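You operate a simulated robot arm through the tools that you are given. There is no shell and no other tool. Be economical: measure what you need, move in short steps, check, and stop when the job is done.

Carry out the task below with a simulated two-armed robot. There is one attempt and no reset: what you move stays moved.

Task
Pick up the hooked iron with one hand, pass it to the other hand and put it on the stem end of the window bench. Put the wedge from the window bench on the landing boards in the hull. Put the red-headed peg from the port rear bench top on the shelf under the bending bench. Fetch the mallet from the port rear bench top and set it on the corner end of the side bench. Put the green-headed rivet on the oil end of the bending bench. Take the white-headed rivet and leave it on top of the beige scrap piece on the small table. The order is free.

The check looks at the end state, three seconds after you hand in, the way a careful person would. Anything else that was tipped, shoved, dropped, spilled or broken makes it a failure.

Robot
Two 7-joint arms with three-finger grippers on one trunk, on a base that drives. Base frame: it is fixed to the floor where the robot stands at the start and does not move with it; the origin is under the middle of the robot, x ahead of it, y to its left, z up. Lengths are in cm, angles in degrees, forces in N, time in s.
The left shoulder is at the start at [3.1, 14.1, 102.2], the right one opposite. With the tool pointing down near the work surface each hand reaches from about 24 to 64 cm from the robot's upright axis, wherever it stands, measured 20 degrees to its own side. Places, roughly: corner end of the side bench [960, -490, 90]; green-headed rivet (3x3x4 cm) [680, -880, 90]; hooked iron (9x11x20 cm) [70, 0, 90]; landing boards in the hull [40, 160, 80]; mallet (25x7x11 cm) [660, -900, 90]; oil end of the bending bench [380, -710, 90]; red-headed peg (3x3x7 cm) [640, -910, 90]; scrap piece (12x5x3 cm) [600, -720, 80]; shelf under the bending bench [290, -620, 20]; stem end of the window bench [550, 50, 90]; wedge (11x5x4 cm) [400, 240, 90]; white-headed rivet (3x3x4 cm) [680, -880, 90]. Payload 2.69 kg a hand.
The tool frame of a hand sits at the grasp point between the pads (the TCP): z along the fingers, y along the line on which they close. The tips reach 2.9 cm beyond it. Largest opening 12 cm; the body of the gripper starts 7.8 cm behind the TCP.
Orientation is that of the tool frame in the base frame, as a unit quaternion [x, y, z, w]. With the fingers straight down and closing along the base's y, the tool's x points along the base's -x, its y along +y and its z along -z.

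Tools
- The arms move only by the tool arm_command. It takes "left_plan", "right_plan" or both (then of equal length, played together; a hand with none holds still); each is a list of rows, each a list of 3 entries, a list of its own where there are three numbers: the opening in per cent of the stroke, from 0 (shut) to 100 (fully open), then the shift along the base's x, y, z in units of 500 mm (1.0 is 500 mm), then the turn, a rotation vector about the base's x, y, z in units of 45 degrees (1.0 is 45 degrees). In form: [[jaw, [tx, ty, tz], [wx, wy, wz]], ...]. A call has 1 to 12 rows; each row is the pose to reach, as a shift and turn from the pose commanded when the call began. A call with a number of a shift or a turn outside -1 to 1 is refused whole. A row lasts 0.2 s, in which the tool goes at most 5 cm and 8.6 degrees; a call with a longer step from one row to the next is refused whole, and so is a gripper value outside its range. A pose out of reach is approached as far as the arm can. The call stops where the force on the tool passes 40 N (or 10 N more than at its start, if that is more) or the arm is blocked; 0.2 s more then pass. The fingers move at their own pace and stop on an object; they squeeze with about 25 N. The grip force told is the motor's: it shows also when the fingers shut on nothing. Time passes only in rows, and 0.2 s behind the last, so rows that repeat a pose let the fingers close. It gives the time, the measured TCP pose, the force on the tool (base axes), the opening and the grip force at its end, in the units of the frame above (readings bear some noise), with the torque about the TCP (base axes, N m) and any sound that the robot's microphone picked up.
- Cameras (640 x 400 px; columns grow to the right, rows downward): "scene" is now at [14.01, -1.9, 120.6]; the picture's right is [-0.04, -1.00, -0.01], its down [-0.22, 0.02, -0.98] and it looks along [0.97, -0.04, -0.22] (base axes); focal length 233 px, centre (320, 200). "left" rides on the left gripper at [6.3, 0, -10.4] in its tool frame; the picture's right is [-0.01, 1.00, 0.00], its down [-0.83, 0.00, -0.56] and it looks along [-0.56, 0.00, 0.83] (tool axes); focal length 275 px, centre (320, 200). "right" rides on the right gripper at [6.3, 0, -10.4] in its tool frame; the picture's right is [0.00, 1.00, 0.00], its down [-0.83, 0.00, -0.56] and it looks along [-0.56, 0.00, 0.83] (tool axes); focal length 275 px, centre (320, 200). There is no depth. A picture from a camera that has moved, and an enlarged one, comes with that camera's place and axes in the base frame and with its lens.
- grab_frame(camera): a new picture of that camera. The clock stands still meanwhile.
- raise_lower(by): slides the trunk up (or, below 0, down) by that many cm; the arms and the scene camera ride with it, the base frame stays. It gives what a move gives, with no picture.
- drive_base(legs): drives the robot by 1 to 6 legs, each [ahead, left, turn to the left] in cm, cm and degrees, along the robot's own axes; the way and the turn of a leg run together, so that a leg with both is an arc; at most 150 cm and 180 degrees a leg. The arms and the cameras ride along, it lands a little off, and it stops where it bumps. It gives what a move gives.
- head_to(pan, tilt): turns the head with the scene camera to pan (to the left, within 80 degrees either way) and tilt (down, from -29 to 69), counted from straight ahead of the robot. It gives what a move gives.
- zoom(camera, box): a new picture of the part [left, top, right, bottom] of that camera's present view, enlarged. The clock stands still meanwhile.
- close_job(): hands the job in; it is judged then, once.

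Go step by step. Nothing tells you exact positions but the pictures and the camera data: compare them with the known pose of the tool, close in by small moves and look again before you grip or let go. The budget is 196 turns and 176 pictures, counting those below and the enlarged ones. Unless the task says otherwise, let go and move clear before handing in.

The tools are called after "Emit:" by a JSON object that holds its "api" and its "payload". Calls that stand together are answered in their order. arm_command: Moves the arms, as the interface text tells. Its arguments: {"type":"object","properties":{"left_plan":{"type":"array"},"right_plan":{"type":"array"}},"required":[]} The other tools are called the same way: raise_lower (by) slides the trunk up or down; drive_base (legs) drives the base; head_to (pan, tilt) turns the head that bears the scene camera; grab_frame (camera) takes a picture; zoom (camera, box) takes an enlarged picture of a part of a camera's view; close_job () hands the job in.

At the start:

```text
time: 0.0
left_tool_pos: [35.65, 16.47, 115.61]
left_tcp_rot: [0.001, 1.0, 0.008, 0.003]
left_wrist_force: [-0.3, -0.3, 0.4]
left_ft_torque: [-0.03, -0.02, -0.01]
left_grip_width: 12.01
left_finger_force: 0.0
right_tool_pos: [31.95, -11.74, 115.9]
right_tcp_rot: [0.001, 1.0, 0.007, 0.003]
right_wrist_force: [-0.5, -0.3, 0.3]
right_ft_torque: [-0.02, 0.0, 0.0]
right_grip_width: 12.0
right_finger_force: 0.1
trunk travel left (down, up): [-38.6, 5.2]
robot x, y, heading: [-0.01, -0.05, -0.1]
head pan, tilt: [-2.5, 13.0]
```

scene: 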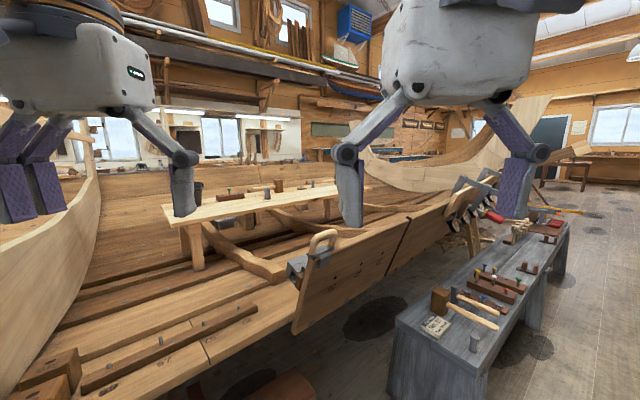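
right: 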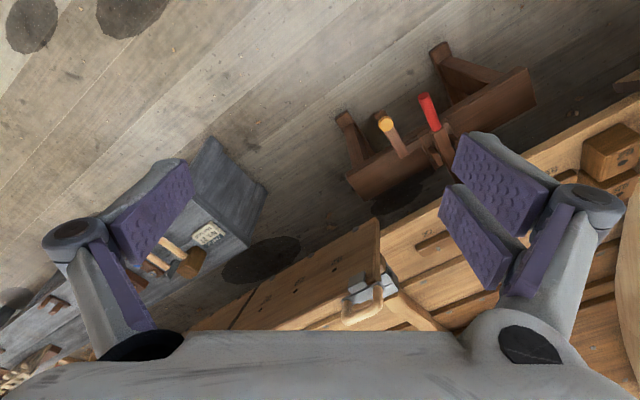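
left: 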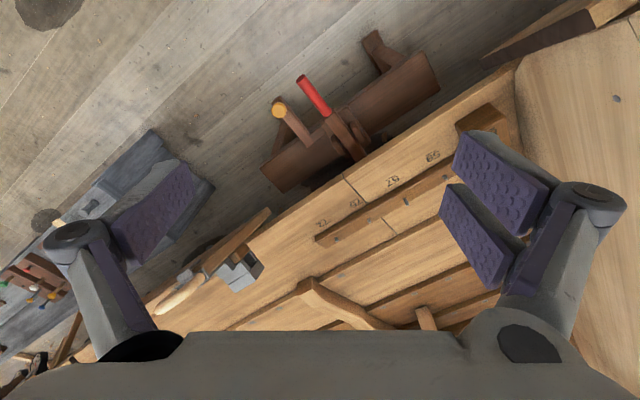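

I see the hull ahead, with something at about [70,0,90] hanging on the plank edge, likely the hooked iron. I'll look closer.

Emit:
{"api": "zoom", "payload": {"camera": "scene", "box": [240, 200, 400, 300]}}

Emit:
{"api": "zoom", "payload": {"camera": "right", "box": [290, 210, 450, 330]}}

Emit:
{"api": "zoom", "payload": {"camera": "scene", "box": [80, 100, 400, 300]}}

```text
4.00 times, centred on (320, 250) of scene
camera zoom: at [14.01, -1.9, 120.6], right [-0.04, -1.0, -0.01], down [-0.22, 0.02, -0.98], along [0.97, -0.04, -0.22], focal length 933 px, centre (320, 0)
```

zoom: 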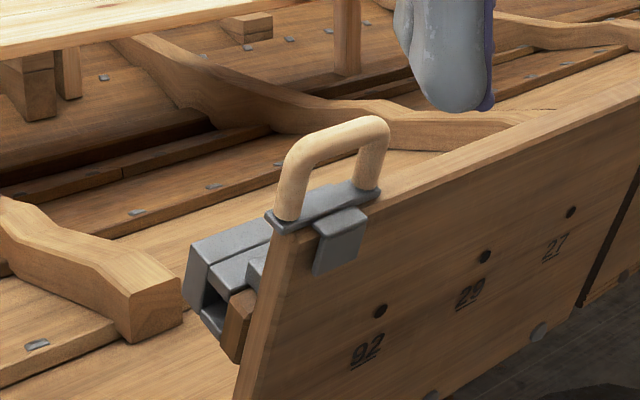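

```text
3.33 times, centred on (370, 270) of right
camera zoom: at [25.51, -12.01, 126.2], right [0.0, 1.0, 0.01], down [0.83, 0.0, 0.56], along [0.56, 0.01, -0.83], focal length 918 px, centre (153, -33)
```

zoom: 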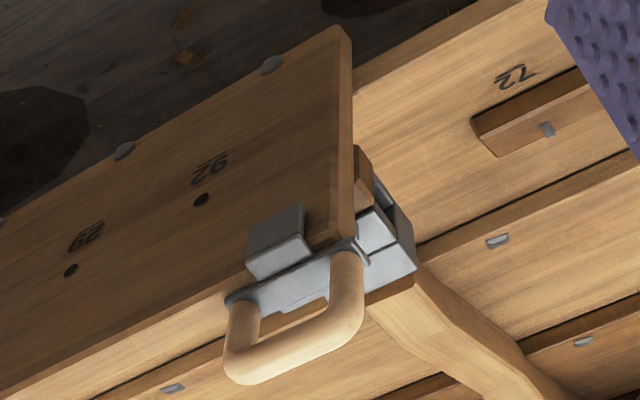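

```text
2.00 times, centred on (240, 200) of scene
camera zoom: at [14.01, -1.9, 120.6], right [-0.04, -1.0, -0.01], down [-0.22, 0.02, -0.98], along [0.97, -0.04, -0.22], focal length 466 px, centre (480, 200)
```

zoom: 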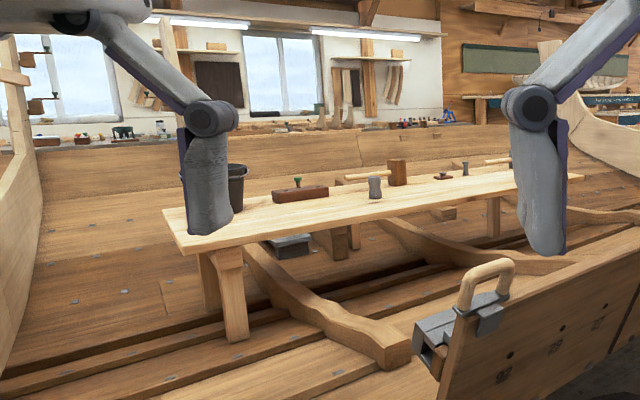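

The iron sits astride the plank edge with a wooden loop handle. I'll look around to understand the room before moving.

Emit:
{"api": "head_to", "payload": {"pan": 70, "tilt": 20}}

Emit:
{"api": "grab_frame", "payload": {"camera": "scene"}}

Emit:
{"api": "head_to", "payload": {"pan": -60, "tilt": 5}}

Emit:
{"api": "grab_frame", "payload": {"camera": "scene"}}

Emit:
{"api": "head_to", "payload": {"pan": 0, "tilt": 40}}

Emit:
{"api": "grab_frame", "payload": {"camera": "scene"}}

```text
time: 1.4
left_tool_pos: [35.76, 16.42, 115.65]
left_tcp_rot: [0.001, 1.0, 0.008, 0.004]
left_wrist_force: [-0.9, -0.6, -0.3]
left_ft_torque: [0.01, 0.01, 0.0]
left_grip_width: 11.99
left_finger_force: 0.1
right_tool_pos: [32.09, -11.62, 115.77]
right_tcp_rot: [0.0, 1.0, 0.006, 0.003]
right_wrist_force: [0.0, -1.2, 0.0]
right_ft_torque: [0.0, 0.01, 0.0]
right_grip_width: 12.02
right_finger_force: 0.0
trunk travel left (down, up): [-38.6, 5.2]
robot x, y, heading: [-0.05, -0.02, 0.1]
head pan, tilt: [70.0, 20.0]
```

```text
169 pictures are left
camera scene: at [7.93, 7.32, 119.54], right [0.94, -0.34, 0.0], down [-0.11, -0.31, -0.94], along [0.32, 0.89, -0.33], focal length 233 px, centre (320, 200)
```

scene: 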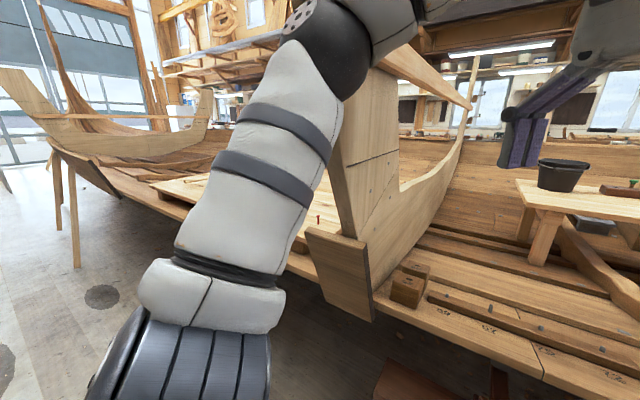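

```text
time: 3.5
left_tool_pos: [35.75, 16.52, 115.56]
left_tcp_rot: [0.001, 1.0, 0.008, 0.004]
left_wrist_force: [-0.1, -0.1, -0.7]
left_ft_torque: [0.04, 0.02, -0.01]
left_grip_width: 12.01
left_finger_force: 0.1
right_tool_pos: [32.17, -11.53, 115.77]
right_tcp_rot: [0.0, 1.0, 0.006, 0.004]
right_wrist_force: [0.8, 1.0, -0.4]
right_ft_torque: [-0.02, 0.0, 0.0]
right_grip_width: 12.0
right_finger_force: 0.1
trunk travel left (down, up): [-38.6, 5.2]
robot x, y, heading: [0.0, 0.17, -0.1]
head pan, tilt: [-60.0, 5.0]
```

```text
168 pictures are left
camera scene: at [9.35, -9.4, 121.77], right [-0.87, -0.5, -0.01], down [-0.04, 0.09, -1.0], along [0.5, -0.86, -0.09], focal length 233 px, centre (320, 200)
```

scene: 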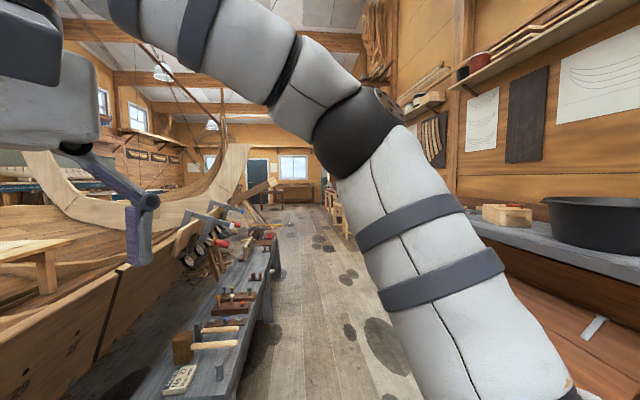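

```text
time: 4.8
left_tool_pos: [35.7, 16.35, 115.53]
left_tcp_rot: [0.001, 1.0, 0.008, 0.004]
left_wrist_force: [-0.9, 0.6, 0.4]
left_ft_torque: [0.01, 0.01, 0.03]
left_grip_width: 12.01
left_finger_force: 0.1
right_tool_pos: [32.1, -11.7, 115.78]
right_tcp_rot: [0.0, 1.0, 0.007, 0.003]
right_wrist_force: [-0.2, 1.0, -0.3]
right_ft_torque: [0.01, -0.01, -0.02]
right_grip_width: 12.01
right_finger_force: 0.2
trunk travel left (down, up): [-38.6, 5.2]
robot x, y, heading: [-0.42, -0.01, 0.2]
head pan, tilt: [0.0, 40.0]
```

```text
167 pictures are left
camera scene: at [13.31, -1.38, 116.32], right [0.0, -1.0, -0.01], down [-0.64, 0.01, -0.77], along [0.77, 0.01, -0.64], focal length 233 px, centre (320, 200)
```

scene: 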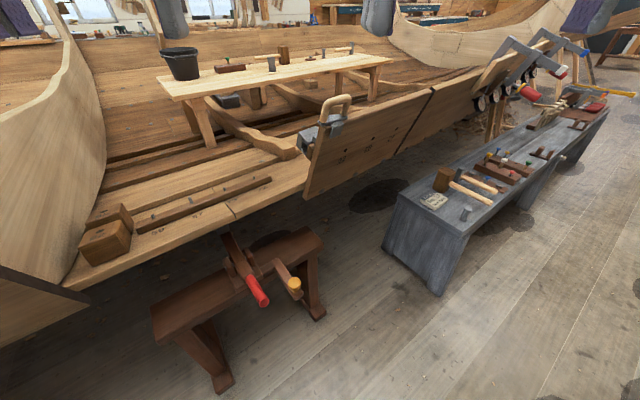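

The handle bar's top is near [63,-5,101], running parallel to the plank (about -50°). I'll place the robot square to the plank about 45 cm away, clear of the low trestle and the gray bench.

Emit:
{"api": "drive_base", "payload": {"legs": [[24, -34, 0], [0, 0, 38]]}}

Emit:
{"api": "head_to", "payload": {"pan": 0, "tilt": 35}}

Emit:
{"api": "grab_frame", "payload": {"camera": "scene"}}

Emit:
{"api": "grab_frame", "payload": {"camera": "left"}}

Emit:
{"api": "grab_frame", "payload": {"camera": "right"}}

```text
time: 9.8
left_tool_pos: [41.31, 2.38, 115.08]
left_tcp_rot: [-0.324, 0.946, 0.0, 0.0]
left_wrist_force: [-0.1, 0.1, 0.3]
left_ft_torque: [0.02, -0.01, -0.01]
left_grip_width: 12.02
left_finger_force: 0.1
right_tool_pos: [55.79, -22.04, 115.72]
right_tcp_rot: [-0.324, 0.946, 0.0, 0.001]
right_wrist_force: [0.0, -0.2, 0.6]
right_ft_torque: [0.01, 0.01, 0.01]
right_grip_width: 12.0
right_finger_force: 0.1
trunk travel left (down, up): [-38.6, 5.2]
robot x, y, heading: [23.71, -34.0, 37.8]
head pan, tilt: [0.0, 40.0]
```

```text
time: 10.5
left_tool_pos: [41.34, 2.38, 115.17]
left_tcp_rot: [-0.324, 0.946, 0.0, 0.0]
left_wrist_force: [0.5, -0.4, -0.6]
left_ft_torque: [0.02, 0.0, 0.02]
left_grip_width: 11.98
left_finger_force: 0.0
right_tool_pos: [55.8, -22.06, 115.66]
right_tcp_rot: [-0.325, 0.946, 0.0, -0.001]
right_wrist_force: [-0.1, -0.1, 0.2]
right_ft_torque: [0.01, 0.01, -0.02]
right_grip_width: 12.02
right_finger_force: 0.1
trunk travel left (down, up): [-38.6, 5.2]
robot x, y, heading: [23.95, -34.29, 37.8]
head pan, tilt: [0.0, 35.0]
```

```text
166 pictures are left
camera scene: at [34.82, -25.2, 116.99], right [0.61, -0.79, 0.0], down [-0.45, -0.35, -0.82], along [0.65, 0.5, -0.57], focal length 233 px, centre (320, 200)
```

scene: 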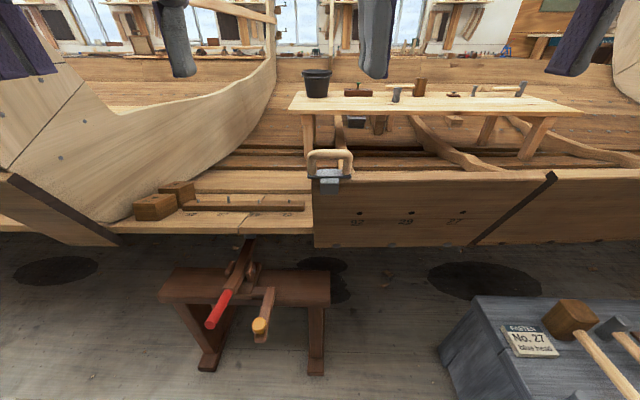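

```text
165 pictures are left
camera left: at [36.5, -1.5, 125.63], right [-0.61, 0.79, 0.0], down [0.66, 0.51, 0.56], along [0.44, 0.34, -0.83], focal length 275 px, centre (320, 200)
```

left: 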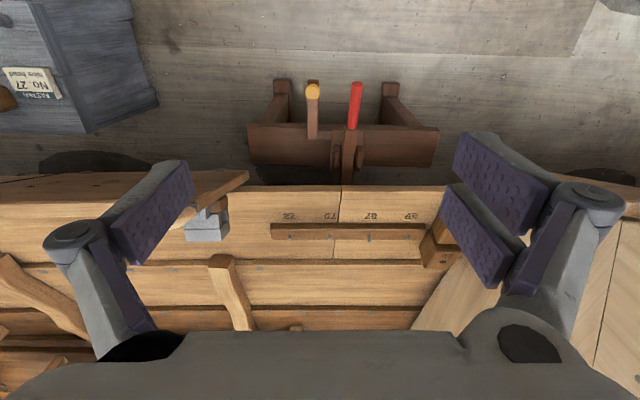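

```text
164 pictures are left
camera right: at [50.63, -26.11, 126.16], right [-0.62, 0.79, 0.0], down [0.65, 0.51, 0.56], along [0.44, 0.34, -0.83], focal length 275 px, centre (320, 200)
```

right: 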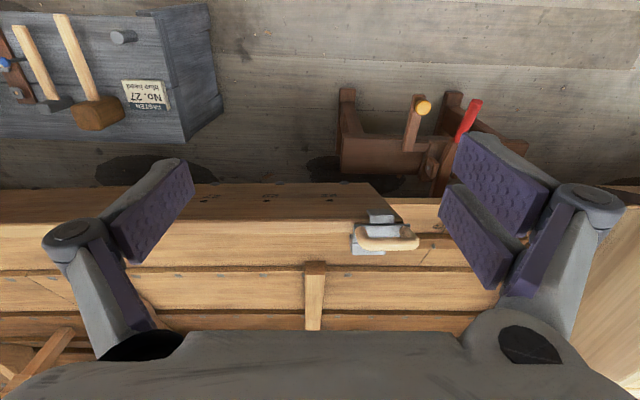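

Emit:
{"api": "zoom", "payload": {"camera": "right", "box": [320, 190, 448, 270]}}

Emit:
{"api": "zoom", "payload": {"camera": "scene", "box": [266, 130, 394, 210]}}

Emit:
{"api": "zoom", "payload": {"camera": "left", "box": [160, 165, 288, 245]}}

```text
5.00 times, centred on (384, 230) of right
camera zoom: at [50.63, -26.11, 126.16], right [-0.62, 0.79, 0.0], down [0.65, 0.51, 0.56], along [0.44, 0.34, -0.83], focal length 1376 px, centre (0, 50)
```

zoom: 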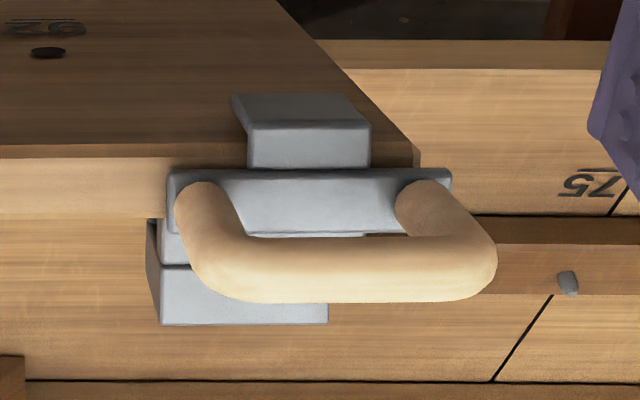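

```text
5.00 times, centred on (330, 170) of scene
camera zoom: at [34.82, -25.2, 116.99], right [0.61, -0.79, 0.0], down [-0.45, -0.35, -0.82], along [0.65, 0.5, -0.57], focal length 1166 px, centre (270, 350)
```

zoom: 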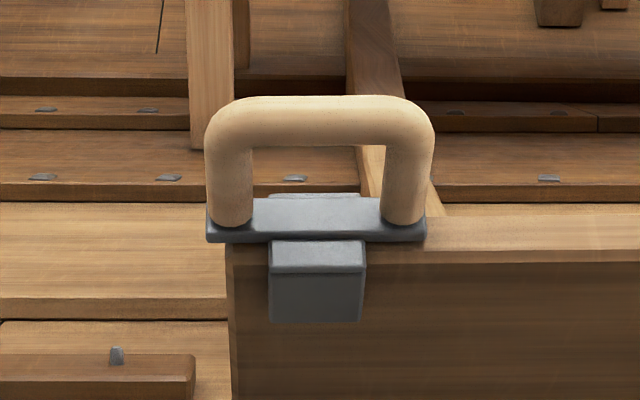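

```text
5.00 times, centred on (224, 205) of left
camera zoom: at [36.5, -1.5, 125.63], right [-0.61, 0.79, 0.0], down [0.66, 0.51, 0.56], along [0.44, 0.34, -0.83], focal length 1376 px, centre (800, 175)
```

zoom: 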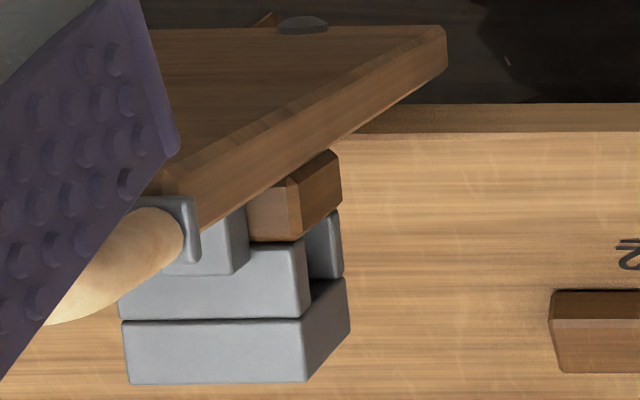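

The handle bar centre is about [64.2,-4.6,100.8], 2 cm thick, loop about 9 cm wide. I'll bring the right hand above it and turn it a quarter so that it closes across the bar.

Emit:
{"api": "arm_command", "payload": {"right_plan": [[100, [0.031, 0.054, -0.01], [0, 0, 0.167]], [100, [0.062, 0.108, -0.02], [0, 0, 0.333]], [100, [0.093, 0.162, -0.03], [0, 0, 0.5]], [100, [0.124, 0.216, -0.04], [0, 0, 0.667]], [100, [0.155, 0.27, -0.05], [0, 0, 0.833]], [100, [0.186, 0.325, -0.06], [0, 0, 1.0]]]}}

Emit:
{"api": "arm_command", "payload": {"right_plan": [[100, [0, 0, 0], [0, 0, 0.167]], [100, [0, 0, 0], [0, 0, 0.333]], [100, [0, 0, 0], [0, 0, 0.5]], [100, [0, 0, 0], [0, 0, 0.667]], [100, [0, 0, 0], [0, 0, 0.833]], [100, [0, 0, 0], [0, 0, 1.0]]]}}

Emit:
{"api": "grab_frame", "payload": {"camera": "right"}}

Emit:
{"api": "grab_frame", "payload": {"camera": "scene"}}

```text
time: 11.9
left_tool_pos: [41.74, 2.25, 115.15]
left_tcp_rot: [-0.324, 0.946, 0.001, -0.002]
left_wrist_force: [1.0, 0.0, 0.2]
left_ft_torque: [0.0, 0.04, -0.04]
left_grip_width: 12.02
left_finger_force: 0.1
right_tool_pos: [68.28, -12.86, 112.15]
right_tcp_rot: [-0.63, 0.777, 0.003, 0.0]
right_wrist_force: [0.7, -0.4, -0.4]
right_ft_torque: [0.04, 0.04, 0.0]
right_grip_width: 12.01
right_finger_force: 0.1
right hand out of reach, approached as far as the arm can: row 5, 6
trunk travel left (down, up): [-38.6, 5.2]
robot x, y, heading: [23.6, -34.13, 38.0]
head pan, tilt: [0.0, 35.0]
```

```text
time: 13.3
left_tool_pos: [41.48, 2.39, 115.03]
left_tcp_rot: [-0.325, 0.946, 0.001, 0.0]
left_wrist_force: [-0.1, -0.5, 0.1]
left_ft_torque: [-0.01, -0.02, 0.0]
left_grip_width: 11.99
left_finger_force: 0.0
right_tool_pos: [68.23, -12.77, 112.21]
right_tcp_rot: [0.88, -0.475, -0.002, -0.001]
right_wrist_force: [0.0, -0.8, 0.2]
right_ft_torque: [-0.02, -0.01, -0.03]
right_grip_width: 12.01
right_finger_force: 0.0
trunk travel left (down, up): [-38.6, 5.2]
robot x, y, heading: [23.33, -34.01, 38.0]
head pan, tilt: [0.0, 35.0]
```

```text
160 pictures are left
camera right: at [71.51, -18.25, 122.68], right [-0.83, -0.55, 0.0], down [-0.46, 0.69, 0.56], along [-0.31, 0.47, -0.83], focal length 275 px, centre (320, 200)
```

right: 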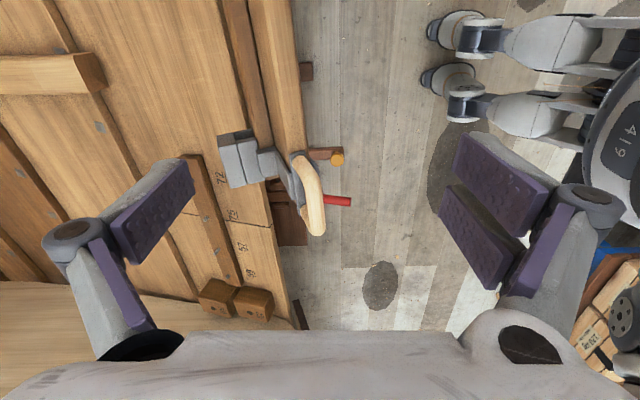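

```text
159 pictures are left
camera scene: at [34.81, -25.2, 116.99], right [0.61, -0.79, 0.0], down [-0.45, -0.35, -0.82], along [0.65, 0.5, -0.57], focal length 233 px, centre (320, 200)
```

scene: 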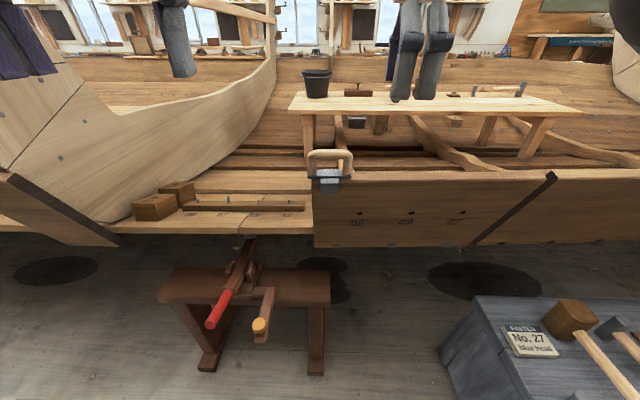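

The right hand is just short of reach; I'll shift the base 5 cm ahead and 10 cm left.

Emit:
{"api": "drive_base", "payload": {"legs": [[5, 10, 0]]}}

Emit:
{"api": "grab_frame", "payload": {"camera": "right"}}

```text
time: 14.7
left_tool_pos: [39.21, 13.25, 115.14]
left_tcp_rot: [-0.325, 0.946, 0.0, 0.0]
left_wrist_force: [-0.6, -0.3, 0.5]
left_ft_torque: [-0.03, -0.04, -0.03]
left_grip_width: 12.0
left_finger_force: 0.0
right_tool_pos: [65.89, -1.58, 112.1]
right_tcp_rot: [0.879, -0.477, -0.002, -0.001]
right_wrist_force: [-0.8, 0.1, 1.3]
right_ft_torque: [0.0, -0.03, 0.0]
right_grip_width: 12.0
right_finger_force: 0.1
trunk travel left (down, up): [-38.6, 5.2]
robot x, y, heading: [20.98, -23.1, 38.1]
head pan, tilt: [0.0, 35.0]
```

```text
158 pictures are left
camera right: at [69.31, -7.28, 122.68], right [-0.84, -0.55, 0.0], down [-0.46, 0.69, 0.56], along [-0.31, 0.47, -0.83], focal length 275 px, centre (320, 200)
```

right: 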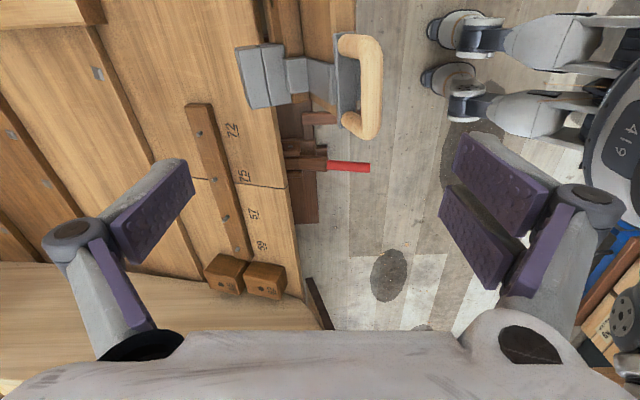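

Emit:
{"api": "arm_command", "payload": {"right_plan": [[100, [-0.01, -0.046, 0], [0, 0, 0.1]], [100, [-0.02, -0.092, -0.02], [0, 0, 0.1]]]}}

Emit:
{"api": "grab_frame", "payload": {"camera": "right"}}

Emit:
{"api": "grab_frame", "payload": {"camera": "scene"}}

```text
time: 15.3
left_tool_pos: [39.31, 13.24, 115.18]
left_tcp_rot: [-0.324, 0.946, 0.001, 0.0]
left_wrist_force: [-0.2, -0.2, 0.6]
left_ft_torque: [0.02, 0.02, 0.03]
left_grip_width: 11.99
left_finger_force: 0.2
right_tool_pos: [65.01, -6.38, 111.14]
right_tcp_rot: [0.897, -0.442, -0.001, -0.003]
right_wrist_force: [-0.4, -0.3, 0.8]
right_ft_torque: [0.01, -0.01, 0.01]
right_grip_width: 11.99
right_finger_force: 0.0
trunk travel left (down, up): [-38.6, 5.2]
robot x, y, heading: [21.2, -23.04, 38.0]
head pan, tilt: [0.0, 35.0]
```

```text
157 pictures are left
camera right: at [68.82, -11.63, 121.57], right [-0.79, -0.61, 0.0], down [-0.51, 0.65, 0.56], along [-0.34, 0.44, -0.83], focal length 275 px, centre (320, 200)
```

right: 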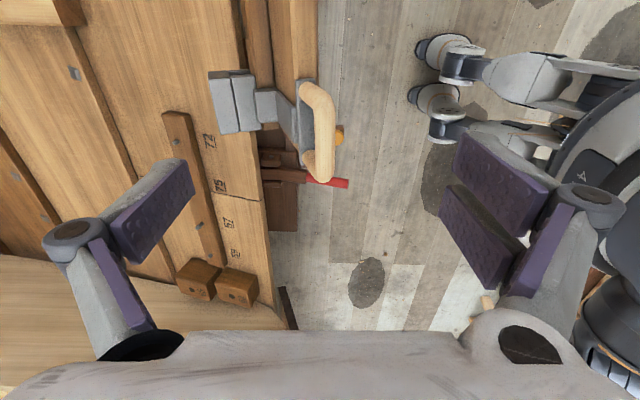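

```text
156 pictures are left
camera scene: at [32.72, -14.4, 116.98], right [0.62, -0.79, 0.0], down [-0.45, -0.35, -0.82], along [0.65, 0.5, -0.57], focal length 233 px, centre (320, 200)
```

scene: 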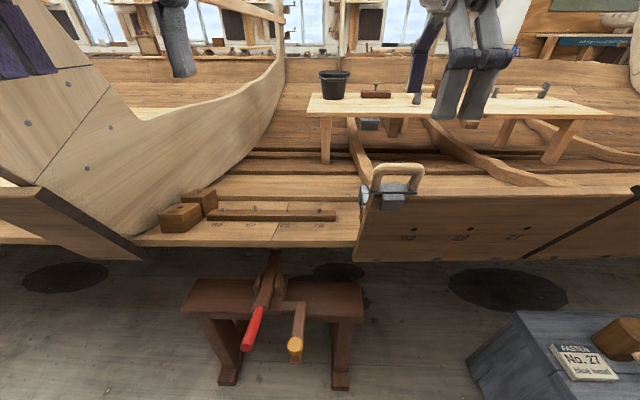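

The TCP lines up with the bar, about 1 cm to the right of its middle. I'll descend to bar height and close.

Emit:
{"api": "arm_command", "payload": {"right_plan": [[100, [0.006, -0.008, -0.07], [0, 0, 0]], [100, [0.006, -0.008, -0.14], [0, 0, 0]], [100, [0.006, -0.008, -0.206], [0, 0, 0]]]}}

Emit:
{"api": "grab_frame", "payload": {"camera": "right"}}

Emit:
{"api": "zoom", "payload": {"camera": "scene", "box": [320, 100, 512, 220]}}

```text
time: 16.1
left_tool_pos: [39.21, 13.2, 115.1]
left_tcp_rot: [-0.325, 0.946, 0.002, 0.0]
left_wrist_force: [1.4, -0.1, -0.1]
left_ft_torque: [0.0, 0.01, -0.01]
left_grip_width: 11.95
left_finger_force: 0.0
right_tool_pos: [65.23, -6.68, 100.96]
right_tcp_rot: [0.897, -0.441, -0.002, -0.002]
right_wrist_force: [0.2, 0.3, 0.4]
right_ft_torque: [0.0, 0.02, 0.01]
right_grip_width: 11.96
right_finger_force: 0.0
trunk travel left (down, up): [-38.6, 5.2]
robot x, y, heading: [21.35, -23.37, 38.0]
head pan, tilt: [0.0, 35.0]
```

```text
155 pictures are left
camera right: at [69.1, -11.86, 111.33], right [-0.79, -0.61, 0.0], down [-0.51, 0.65, 0.56], along [-0.34, 0.44, -0.83], focal length 275 px, centre (320, 200)
```

right: 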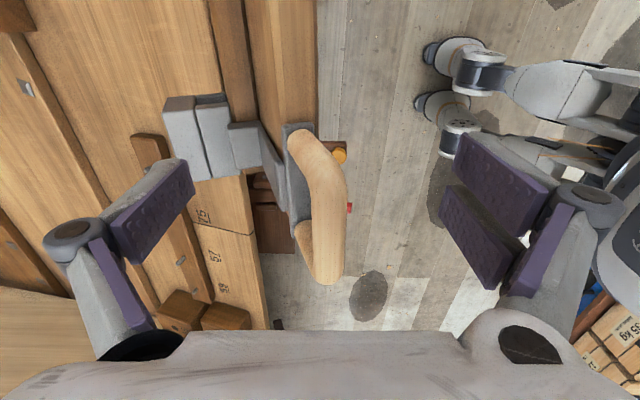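

```text
3.33 times, centred on (416, 160) of scene
camera zoom: at [32.7, -14.35, 116.98], right [0.62, -0.79, 0.0], down [-0.45, -0.35, -0.82], along [0.65, 0.5, -0.57], focal length 777 px, centre (0, 333)
```

zoom: 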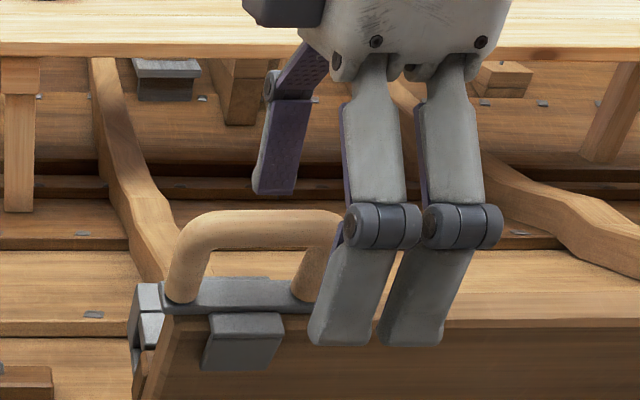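

The grip sits near the handle's right corner, leaving the left corner free for the other hand. Closing, then lifting slowly.

Emit:
{"api": "arm_command", "payload": {"right_plan": [[60, [0, 0, 0], [0, 0, 0]], [20, [0, 0, 0], [0, 0, 0]], [0, [0, 0, 0], [0, 0, 0]], [0, [0, 0, 0], [0, 0, 0]], [0, [0, 0, 0], [0, 0, 0]], [0, [0, 0, 0.01], [0, 0, 0]], [0, [0, 0, 0.03], [0, 0, 0]]]}}

Emit:
{"api": "zoom", "payload": {"camera": "scene", "box": [320, 100, 512, 220]}}

Emit:
{"api": "grab_frame", "payload": {"camera": "right"}}

```text
time: 17.7
left_tool_pos: [39.37, 13.28, 115.15]
left_tcp_rot: [-0.325, 0.946, 0.0, 0.0]
left_wrist_force: [-0.1, 0.4, 0.1]
left_ft_torque: [-0.07, -0.02, 0.01]
left_grip_width: 11.98
left_finger_force: 0.0
right_tool_pos: [65.27, -6.85, 102.27]
right_tcp_rot: [0.897, -0.442, -0.003, 0.001]
right_wrist_force: [4.2, 2.8, -8.8]
right_ft_torque: [0.23, -0.83, 0.28]
right_grip_width: 2.5
right_finger_force: 25.3
trunk travel left (down, up): [-38.6, 5.2]
robot x, y, heading: [21.24, -23.22, 38.0]
head pan, tilt: [0.0, 35.0]
```

```text
3.33 times, centred on (416, 160) of scene
camera zoom: at [32.76, -14.28, 116.96], right [0.62, -0.79, 0.0], down [-0.45, -0.35, -0.82], along [0.65, 0.5, -0.57], focal length 777 px, centre (0, 333)
```

zoom: 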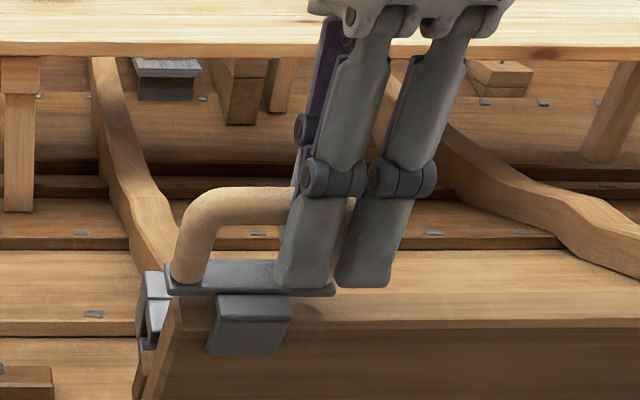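

```text
152 pictures are left
camera right: at [69.13, -11.9, 112.78], right [-0.79, -0.61, 0.0], down [-0.51, 0.66, 0.56], along [-0.34, 0.44, -0.83], focal length 275 px, centre (320, 200)
```

right: 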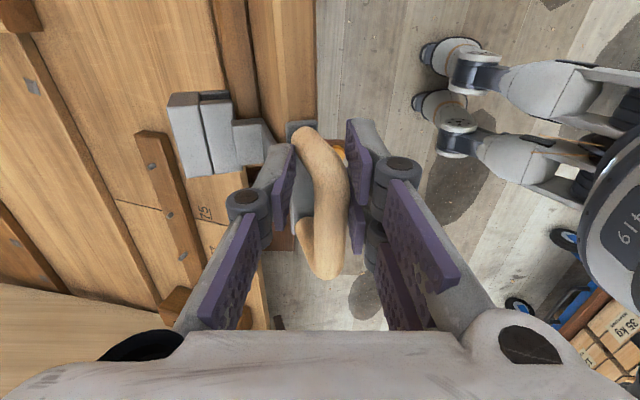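

It comes up with the hand. I'll lift further with arm and trunk.

Emit:
{"api": "arm_command", "payload": {"right_plan": [[0, [0, 0, 0.05], [0, 0, 0]], [0, [0, 0, 0.1], [0, 0, 0]], [0, [0, 0, 0.15], [0, 0, 0]], [0, [0, 0, 0.2], [0, 0, 0]]]}}

Emit:
{"api": "raise_lower", "payload": {"by": 5}}

Emit:
{"api": "zoom", "payload": {"camera": "scene", "box": [240, 0, 560, 200]}}

Emit:
{"api": "grab_frame", "payload": {"camera": "left"}}

```text
time: 18.7
left_tool_pos: [39.15, 13.3, 115.11]
left_tcp_rot: [-0.325, 0.946, 0.0, 0.001]
left_wrist_force: [-0.7, -0.4, 0.7]
left_ft_torque: [-0.04, 0.0, -0.01]
left_grip_width: 12.01
left_finger_force: 0.0
right_tool_pos: [65.18, -6.9, 112.48]
right_tcp_rot: [0.897, -0.442, -0.002, -0.001]
right_wrist_force: [-0.2, -0.2, -0.6]
right_ft_torque: [-0.02, 0.03, 0.02]
right_grip_width: 0.0
right_finger_force: 24.4
trunk travel left (down, up): [-38.6, 5.2]
robot x, y, heading: [21.31, -23.12, 37.9]
head pan, tilt: [0.0, 35.0]
```

```text
time: 19.6
left_tool_pos: [39.31, 13.35, 119.95]
left_tcp_rot: [-0.325, 0.946, 0.001, -0.001]
left_wrist_force: [0.4, 1.1, 0.5]
left_ft_torque: [-0.06, 0.07, 0.0]
left_grip_width: 12.01
left_finger_force: 0.0
right_tool_pos: [65.39, -6.76, 117.38]
right_tcp_rot: [0.897, -0.441, -0.002, -0.001]
right_wrist_force: [-0.1, 0.6, -0.6]
right_ft_torque: [-0.02, 0.07, -0.03]
right_grip_width: 0.01
right_finger_force: 24.4
trunk travel left (down, up): [-43.6, 0.2]
robot x, y, heading: [21.31, -23.26, 37.9]
head pan, tilt: [0.0, 35.0]
```

```text
2.00 times, centred on (400, 100) of scene
camera zoom: at [28.64, -17.51, 122.58], right [0.62, -0.79, 0.0], down [-0.45, -0.35, -0.82], along [0.65, 0.5, -0.57], focal length 466 px, centre (160, 400)
```

zoom: 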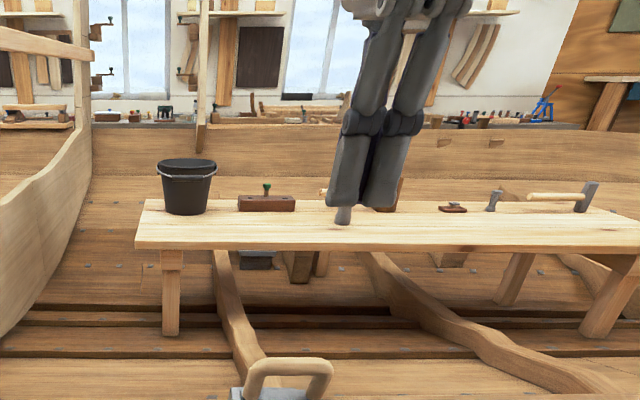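

```text
150 pictures are left
camera left: at [34.43, 9.44, 130.52], right [-0.61, 0.79, 0.0], down [0.66, 0.51, 0.55], along [0.44, 0.34, -0.83], focal length 275 px, centre (320, 200)
```

left: 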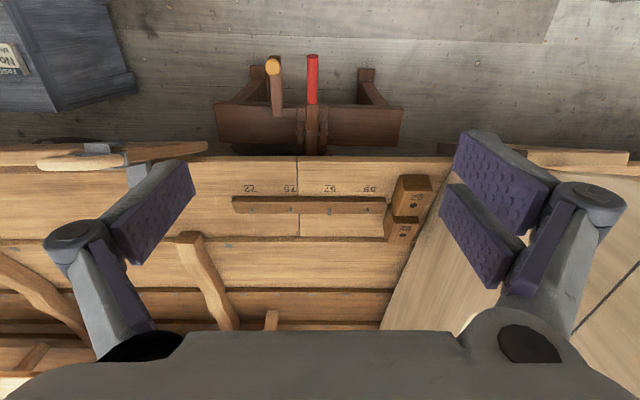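

The iron slipped out and sits back on the plank. I'll inspect its present seating before another try.

Emit:
{"api": "head_to", "payload": {"pan": 0, "tilt": 42}}

Emit:
{"api": "zoom", "payload": {"camera": "scene", "box": [320, 80, 480, 180]}}

Emit:
{"api": "grab_frame", "payload": {"camera": "right"}}

Emit:
{"api": "zoom", "payload": {"camera": "left", "box": [0, 120, 160, 220]}}

```text
time: 20.3
left_tool_pos: [39.11, 13.21, 120.02]
left_tcp_rot: [-0.325, 0.946, 0.0, 0.0]
left_wrist_force: [0.6, 0.0, -0.1]
left_ft_torque: [0.01, -0.02, 0.02]
left_grip_width: 11.99
left_finger_force: 0.0
right_tool_pos: [65.26, -6.81, 117.44]
right_tcp_rot: [0.897, -0.441, -0.002, -0.001]
right_wrist_force: [-0.8, 0.3, 0.5]
right_ft_torque: [-0.01, 0.02, 0.01]
right_grip_width: 0.0
right_finger_force: 25.3
trunk travel left (down, up): [-43.6, 0.2]
robot x, y, heading: [21.79, -23.52, 38.1]
head pan, tilt: [0.0, 42.0]
```

```text
4.00 times, centred on (400, 130) of scene
camera zoom: at [28.21, -17.82, 121.55], right [0.62, -0.79, 0.0], down [-0.53, -0.41, -0.74], along [0.59, 0.46, -0.67], focal length 933 px, centre (0, 480)
```

zoom: 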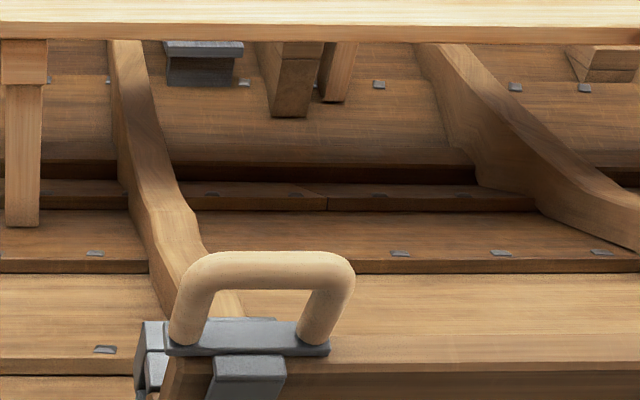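

```text
148 pictures are left
camera right: at [69.02, -12.04, 127.88], right [-0.79, -0.61, 0.0], down [-0.51, 0.65, 0.56], along [-0.34, 0.44, -0.83], focal length 275 px, centre (320, 200)
```

right: 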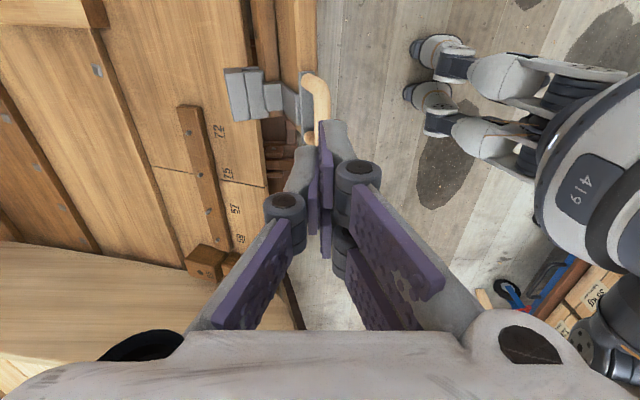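

```text
4.00 times, centred on (80, 170) of left
camera zoom: at [34.29, 9.35, 130.63], right [-0.61, 0.79, 0.0], down [0.66, 0.51, 0.56], along [0.44, 0.34, -0.83], focal length 1101 px, centre (1280, 320)
```

zoom: 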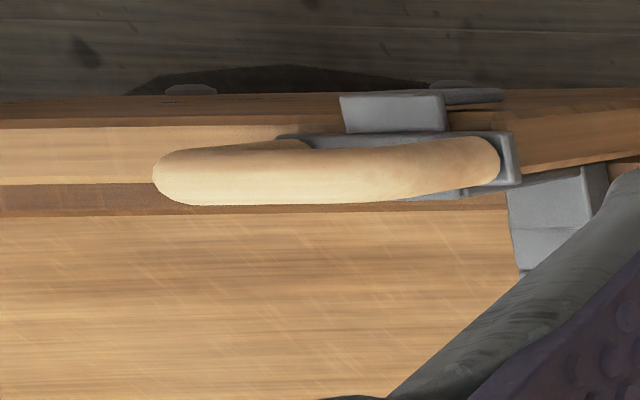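

It lies back exactly as before. I'll regrip closer to the middle of the bar and deeper, then lift slowly while watching the forces.

Emit:
{"api": "arm_command", "payload": {"right_plan": [[50, [0, 0, 0], [0, 0, 0]], [50, [-0.009, 0.022, -0.08], [0, 0, 0]], [60, [-0.009, 0.022, -0.16], [0, 0, 0]], [60, [-0.009, 0.022, -0.24], [0, 0, 0]], [60, [-0.009, 0.022, -0.29], [0, 0, 0]], [60, [-0.009, 0.022, -0.346], [0, 0, 0]]]}}

Emit:
{"api": "grab_frame", "payload": {"camera": "right"}}

Emit:
{"api": "zoom", "payload": {"camera": "scene", "box": [320, 60, 480, 160]}}

```text
time: 21.7
left_tool_pos: [39.18, 13.22, 120.1]
left_tcp_rot: [-0.325, 0.946, 0.001, 0.0]
left_wrist_force: [-0.2, -0.4, 0.2]
left_ft_torque: [0.02, -0.01, -0.02]
left_grip_width: 12.0
left_finger_force: 0.1
right_tool_pos: [64.86, -5.74, 100.1]
right_tcp_rot: [0.897, -0.442, -0.001, -0.001]
right_wrist_force: [0.5, 0.0, 0.1]
right_ft_torque: [0.0, 0.02, -0.02]
right_grip_width: 7.2
right_finger_force: 0.1
trunk travel left (down, up): [-43.6, 0.2]
robot x, y, heading: [21.36, -23.31, 38.1]
head pan, tilt: [0.0, 42.0]
```

```text
146 pictures are left
camera right: at [68.56, -10.97, 110.51], right [-0.79, -0.61, 0.0], down [-0.51, 0.65, 0.56], along [-0.34, 0.44, -0.83], focal length 275 px, centre (320, 200)
```

right: 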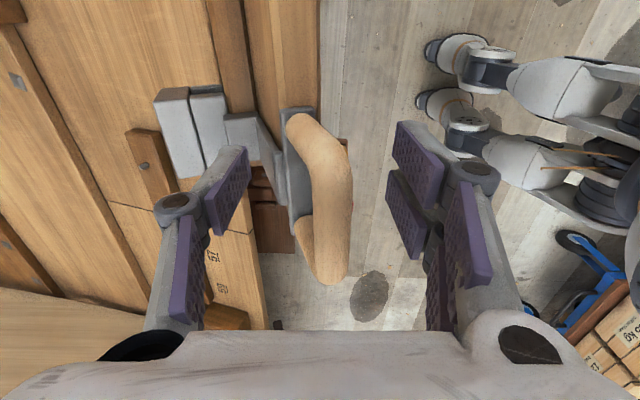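

```text
4.00 times, centred on (400, 110) of scene
camera zoom: at [28.25, -17.8, 121.54], right [0.62, -0.79, 0.0], down [-0.53, -0.41, -0.74], along [0.59, 0.46, -0.67], focal length 933 px, centre (0, 560)
```

zoom: 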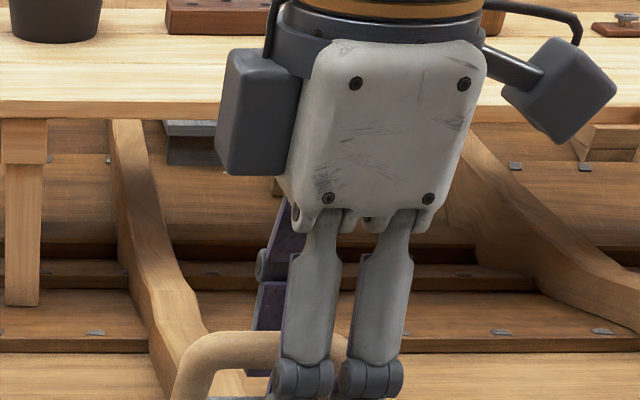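

Emit:
{"api": "arm_command", "payload": {"right_plan": [[20, [0, 0, 0], [0, 0, 0]], [0, [0, 0, 0], [0, 0, 0]], [0, [0, 0, 0], [0, 0, 0]], [0, [0, 0, 0], [0, 0, 0]], [0, [0, 0, 0.01], [0, 0, 0]], [0, [0, 0, 0.02], [0, 0, 0]], [0, [0, 0, 0.03], [0, 0, 0]], [0, [0, 0, 0.04], [0, 0, 0]]]}}

Emit:
{"api": "arm_command", "payload": {"right_plan": [[0, [0, 0, 0.01], [0, 0, 0]], [0, [0, 0, 0.02], [0, 0, 0]]]}}

Emit:
{"api": "grab_frame", "payload": {"camera": "right"}}

Emit:
{"api": "grab_frame", "payload": {"camera": "scene"}}

```text
time: 23.5
left_tool_pos: [38.95, 13.13, 120.23]
left_tcp_rot: [-0.325, 0.946, 0.001, 0.001]
left_wrist_force: [-0.2, 0.4, 0.1]
left_ft_torque: [-0.04, 0.01, -0.02]
left_grip_width: 11.99
left_finger_force: 0.1
right_tool_pos: [64.62, -5.92, 102.18]
right_tcp_rot: [0.898, -0.441, -0.002, 0.0]
right_wrist_force: [-17.6, -11.5, -20.0]
right_ft_torque: [-0.27, -0.11, 0.74]
right_grip_width: 1.57
right_finger_force: 24.8
trunk travel left (down, up): [-43.6, 0.2]
robot x, y, heading: [21.43, -23.14, 37.9]
head pan, tilt: [0.0, 42.0]
```

```text
time: 24.1
left_tool_pos: [39.12, 13.21, 120.18]
left_tcp_rot: [-0.325, 0.946, 0.002, 0.0]
left_wrist_force: [-0.6, 0.8, -0.5]
left_ft_torque: [0.0, -0.04, 0.02]
left_grip_width: 11.99
left_finger_force: 0.2
right_tool_pos: [64.62, -5.87, 103.16]
right_tcp_rot: [0.897, -0.442, -0.001, -0.001]
right_wrist_force: [-16.0, -10.2, -19.8]
right_ft_torque: [-0.29, 0.11, 0.66]
right_grip_width: 1.62
right_finger_force: 25.0
trunk travel left (down, up): [-43.6, 0.2]
robot x, y, heading: [21.22, -23.14, 37.8]
head pan, tilt: [0.0, 42.0]
```

```text
144 pictures are left
camera right: at [68.4, -11.06, 113.65], right [-0.79, -0.61, 0.0], down [-0.51, 0.65, 0.56], along [-0.34, 0.44, -0.83], focal length 275 px, centre (320, 200)
```

right: 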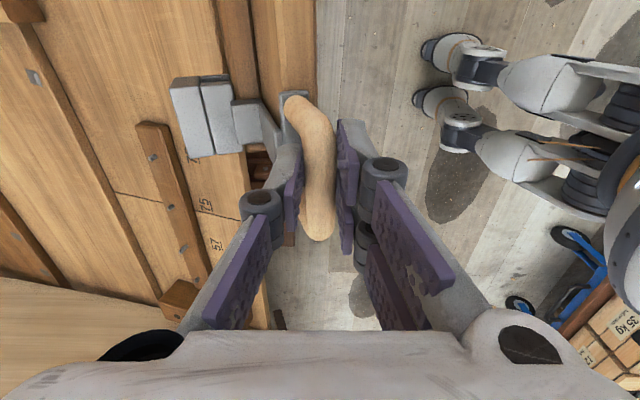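

```text
143 pictures are left
camera scene: at [28.11, -17.92, 121.56], right [0.62, -0.79, 0.0], down [-0.53, -0.41, -0.74], along [0.59, 0.46, -0.67], focal length 233 px, centre (320, 200)
```

scene: 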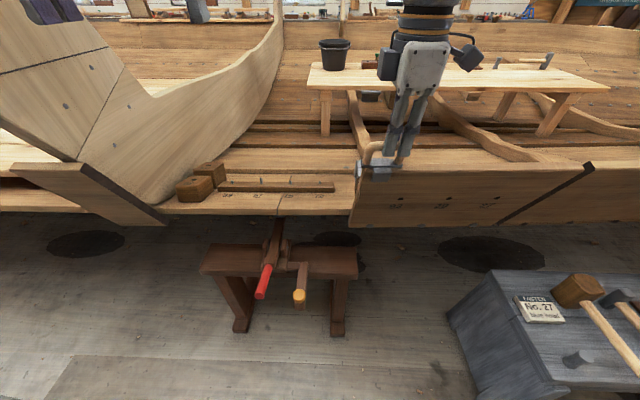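

The iron seems to be caught: the fingers slide up the bar while it stays. I'll open, back off upward and study how it hooks with the left camera.

Emit:
{"api": "arm_command", "payload": {"right_plan": [[30, [0, 0, 0], [0, 0, 0]], [40, [0, 0, 0], [0, 0, 0]], [40, [0, 0, 0.06], [0, 0, 0]], [40, [0, 0, 0.14], [0, 0, 0]]], "left_plan": [[100, [0.05, 0.05, 0], [0, 0, 0]], [100, [0.1, 0.1, -0.02], [0, 0, 0]], [100, [0.15, 0.15, -0.04], [0, 0, 0]], [100, [0.2, 0.18, -0.06], [0, 0, 0]]]}}

Emit:
{"api": "arm_command", "payload": {"left_plan": [[100, [0, 0, -0.05], [0, 0, -0.167]], [100, [0, 0, -0.1], [0, 0, -0.333]], [100, [0, 0, -0.1], [0, 0, -0.5]], [100, [0, 0, -0.1], [0, 0, -0.667]], [100, [0, 0, -0.1], [0, 0, -0.833]], [100, [0, 0, -0.1], [0, 0, -1.0]]]}}

Emit:
{"api": "arm_command", "payload": {"left_plan": [[100, [0, 0, 0], [0, 0, -0.167]], [100, [0, 0, 0], [0, 0, -0.333]], [100, [0, 0, 0], [0, 0, -0.5]], [100, [0, 0, 0], [0, 0, -0.667]], [100, [0, 0, 0], [0, 0, -0.833]], [100, [0, 0, 0], [0, 0, -1.0]]]}}

Emit:
{"api": "grab_frame", "payload": {"camera": "left"}}

```text
time: 25.1
left_tool_pos: [44.5, 20.91, 116.52]
left_tcp_rot: [-0.327, 0.945, 0.001, 0.002]
left_wrist_force: [-0.2, -0.1, 0.2]
left_ft_torque: [-0.05, -0.03, -0.01]
left_grip_width: 12.0
left_finger_force: 0.1
left hand out of reach, approached as far as the arm can: row 3, 4
right_tool_pos: [64.49, -5.77, 110.24]
right_tcp_rot: [0.897, -0.441, -0.001, -0.003]
right_wrist_force: [-0.7, -0.4, -0.6]
right_ft_torque: [-0.03, -0.05, -0.02]
right_grip_width: 4.84
right_finger_force: 0.0
trunk travel left (down, up): [-43.6, 0.2]
robot x, y, heading: [21.47, -23.33, 37.8]
head pan, tilt: [0.0, 42.0]
```

```text
time: 26.5
left_tool_pos: [44.71, 20.79, 111.16]
left_tcp_rot: [0.063, 0.998, 0.0, 0.001]
left_wrist_force: [-0.6, 0.3, 0.8]
left_ft_torque: [0.01, 0.03, 0.02]
left_grip_width: 11.99
left_finger_force: 0.0
right_tool_pos: [64.73, -5.76, 110.03]
right_tcp_rot: [0.897, -0.442, -0.002, -0.001]
right_wrist_force: [-0.2, -0.4, -0.5]
right_ft_torque: [0.01, -0.01, 0.01]
right_grip_width: 4.82
right_finger_force: 0.0
trunk travel left (down, up): [-43.6, 0.2]
robot x, y, heading: [21.38, -23.32, 38.0]
head pan, tilt: [0.0, 42.0]
```

```text
time: 27.9
left_tool_pos: [44.73, 20.65, 111.22]
left_tcp_rot: [0.44, 0.898, 0.0, 0.0]
left_wrist_force: [0.0, 1.1, 0.2]
left_ft_torque: [-0.03, -0.01, 0.03]
left_grip_width: 12.01
left_finger_force: 0.1
right_tool_pos: [64.75, -5.73, 110.08]
right_tcp_rot: [0.898, -0.441, -0.001, -0.001]
right_wrist_force: [-0.1, -0.6, -0.1]
right_ft_torque: [-0.03, 0.01, -0.01]
right_grip_width: 4.81
right_finger_force: 0.1
trunk travel left (down, up): [-43.6, 0.2]
robot x, y, heading: [21.32, -23.16, 38.0]
head pan, tilt: [0.0, 42.0]
```

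```text
142 pictures are left
camera left: at [41.0, 25.7, 121.68], right [0.79, 0.61, 0.0], down [0.51, -0.66, 0.56], along [0.34, -0.44, -0.83], focal length 275 px, centre (320, 200)
```

left: 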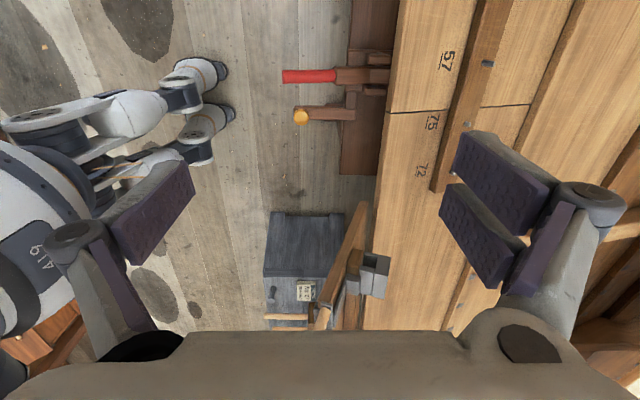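

Emit:
{"api": "arm_command", "payload": {"left_plan": [[100, [0, 0, -0.05], [-0.13, -0.103, 0]], [100, [0, 0, -0.1], [-0.26, -0.206, 0]], [100, [0, 0, -0.15], [-0.39, -0.31, 0]], [100, [0, 0, -0.2], [-0.523, -0.413, 0]], [100, [0, 0, -0.2], [-0.65, -0.516, 0]]]}}

Emit:
{"api": "grab_frame", "payload": {"camera": "left"}}

```text
time: 29.1
left_tool_pos: [44.65, 20.71, 101.02]
left_tcp_rot: [0.416, 0.851, -0.138, 0.29]
left_wrist_force: [0.1, -1.0, 0.0]
left_ft_torque: [0.0, 0.02, -0.02]
left_grip_width: 12.0
left_finger_force: 0.0
right_tool_pos: [64.76, -5.69, 110.15]
right_tcp_rot: [0.897, -0.442, -0.002, -0.001]
right_wrist_force: [-0.6, 0.4, 0.5]
right_ft_torque: [0.0, -0.03, 0.0]
right_grip_width: 4.81
right_finger_force: 0.1
trunk travel left (down, up): [-43.6, 0.2]
robot x, y, heading: [21.42, -23.36, 38.1]
head pan, tilt: [0.0, 42.0]
```

```text
141 pictures are left
camera left: at [37.77, 29.66, 105.59], right [0.79, 0.61, 0.01], down [0.19, -0.26, 0.95], along [0.58, -0.75, -0.32], focal length 275 px, centre (320, 200)
```

left: 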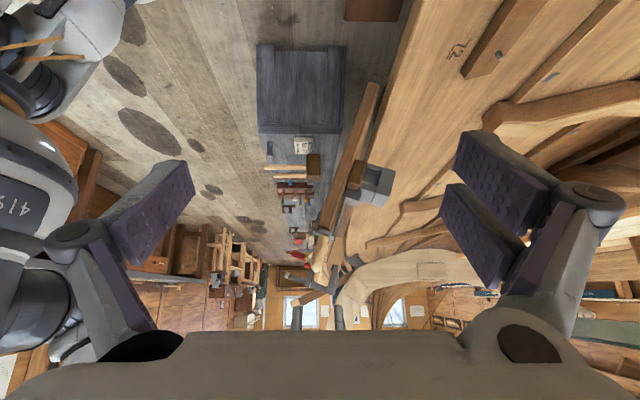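

Emit:
{"api": "zoom", "payload": {"camera": "left", "box": [312, 130, 424, 220]}}

```text
4.44 times, centred on (368, 175) of left
camera zoom: at [37.77, 29.66, 105.59], right [0.79, 0.61, 0.01], down [0.19, -0.26, 0.95], along [0.58, -0.75, -0.32], focal length 1224 px, centre (107, 311)
```

zoom: 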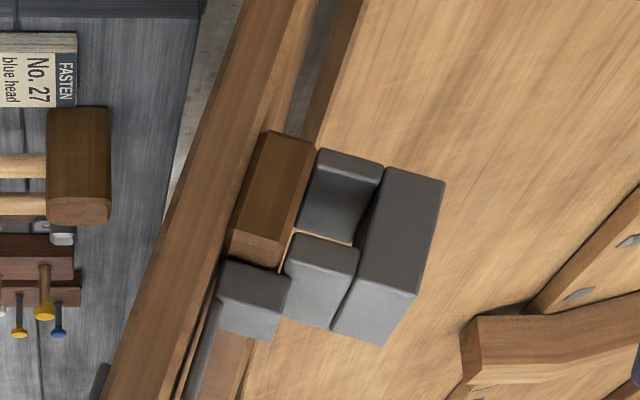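

The iron's lower lip appears to reach toward or under a wooden cleat on the plank's inner side. I'll bring the left camera closer for a clear look.

Emit:
{"api": "arm_command", "payload": {"left_plan": [[100, [0.05, -0.06, -0.04], [0, 0, 0]], [100, [0.1, -0.12, -0.08], [0, 0, 0]], [100, [0.14, -0.18, -0.12], [0, 0, 0]]]}}

Emit:
{"api": "zoom", "payload": {"camera": "left", "box": [280, 80, 472, 200]}}

```text
time: 29.9
left_tool_pos: [51.73, 11.79, 95.04]
left_tcp_rot: [0.415, 0.851, -0.138, 0.289]
left_wrist_force: [0.0, 0.3, -0.3]
left_ft_torque: [-0.02, 0.0, -0.01]
left_grip_width: 12.0
left_finger_force: 0.0
right_tool_pos: [64.79, -5.69, 110.08]
right_tcp_rot: [0.897, -0.442, -0.002, -0.001]
right_wrist_force: [0.4, -0.5, -0.6]
right_ft_torque: [-0.01, 0.01, -0.02]
right_grip_width: 4.81
right_finger_force: 0.0
trunk travel left (down, up): [-43.6, 0.2]
robot x, y, heading: [21.55, -22.87, 37.9]
head pan, tilt: [0.0, 42.0]
```

```text
3.33 times, centred on (376, 140) of left
camera zoom: at [44.92, 20.66, 99.5], right [0.79, 0.61, 0.01], down [0.19, -0.26, 0.95], along [0.58, -0.75, -0.32], focal length 918 px, centre (133, 400)
```

zoom: 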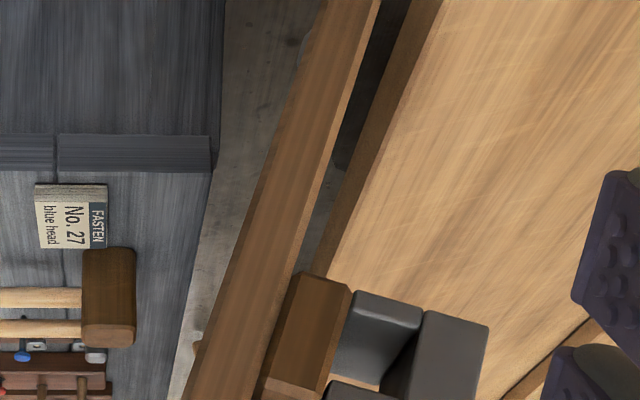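

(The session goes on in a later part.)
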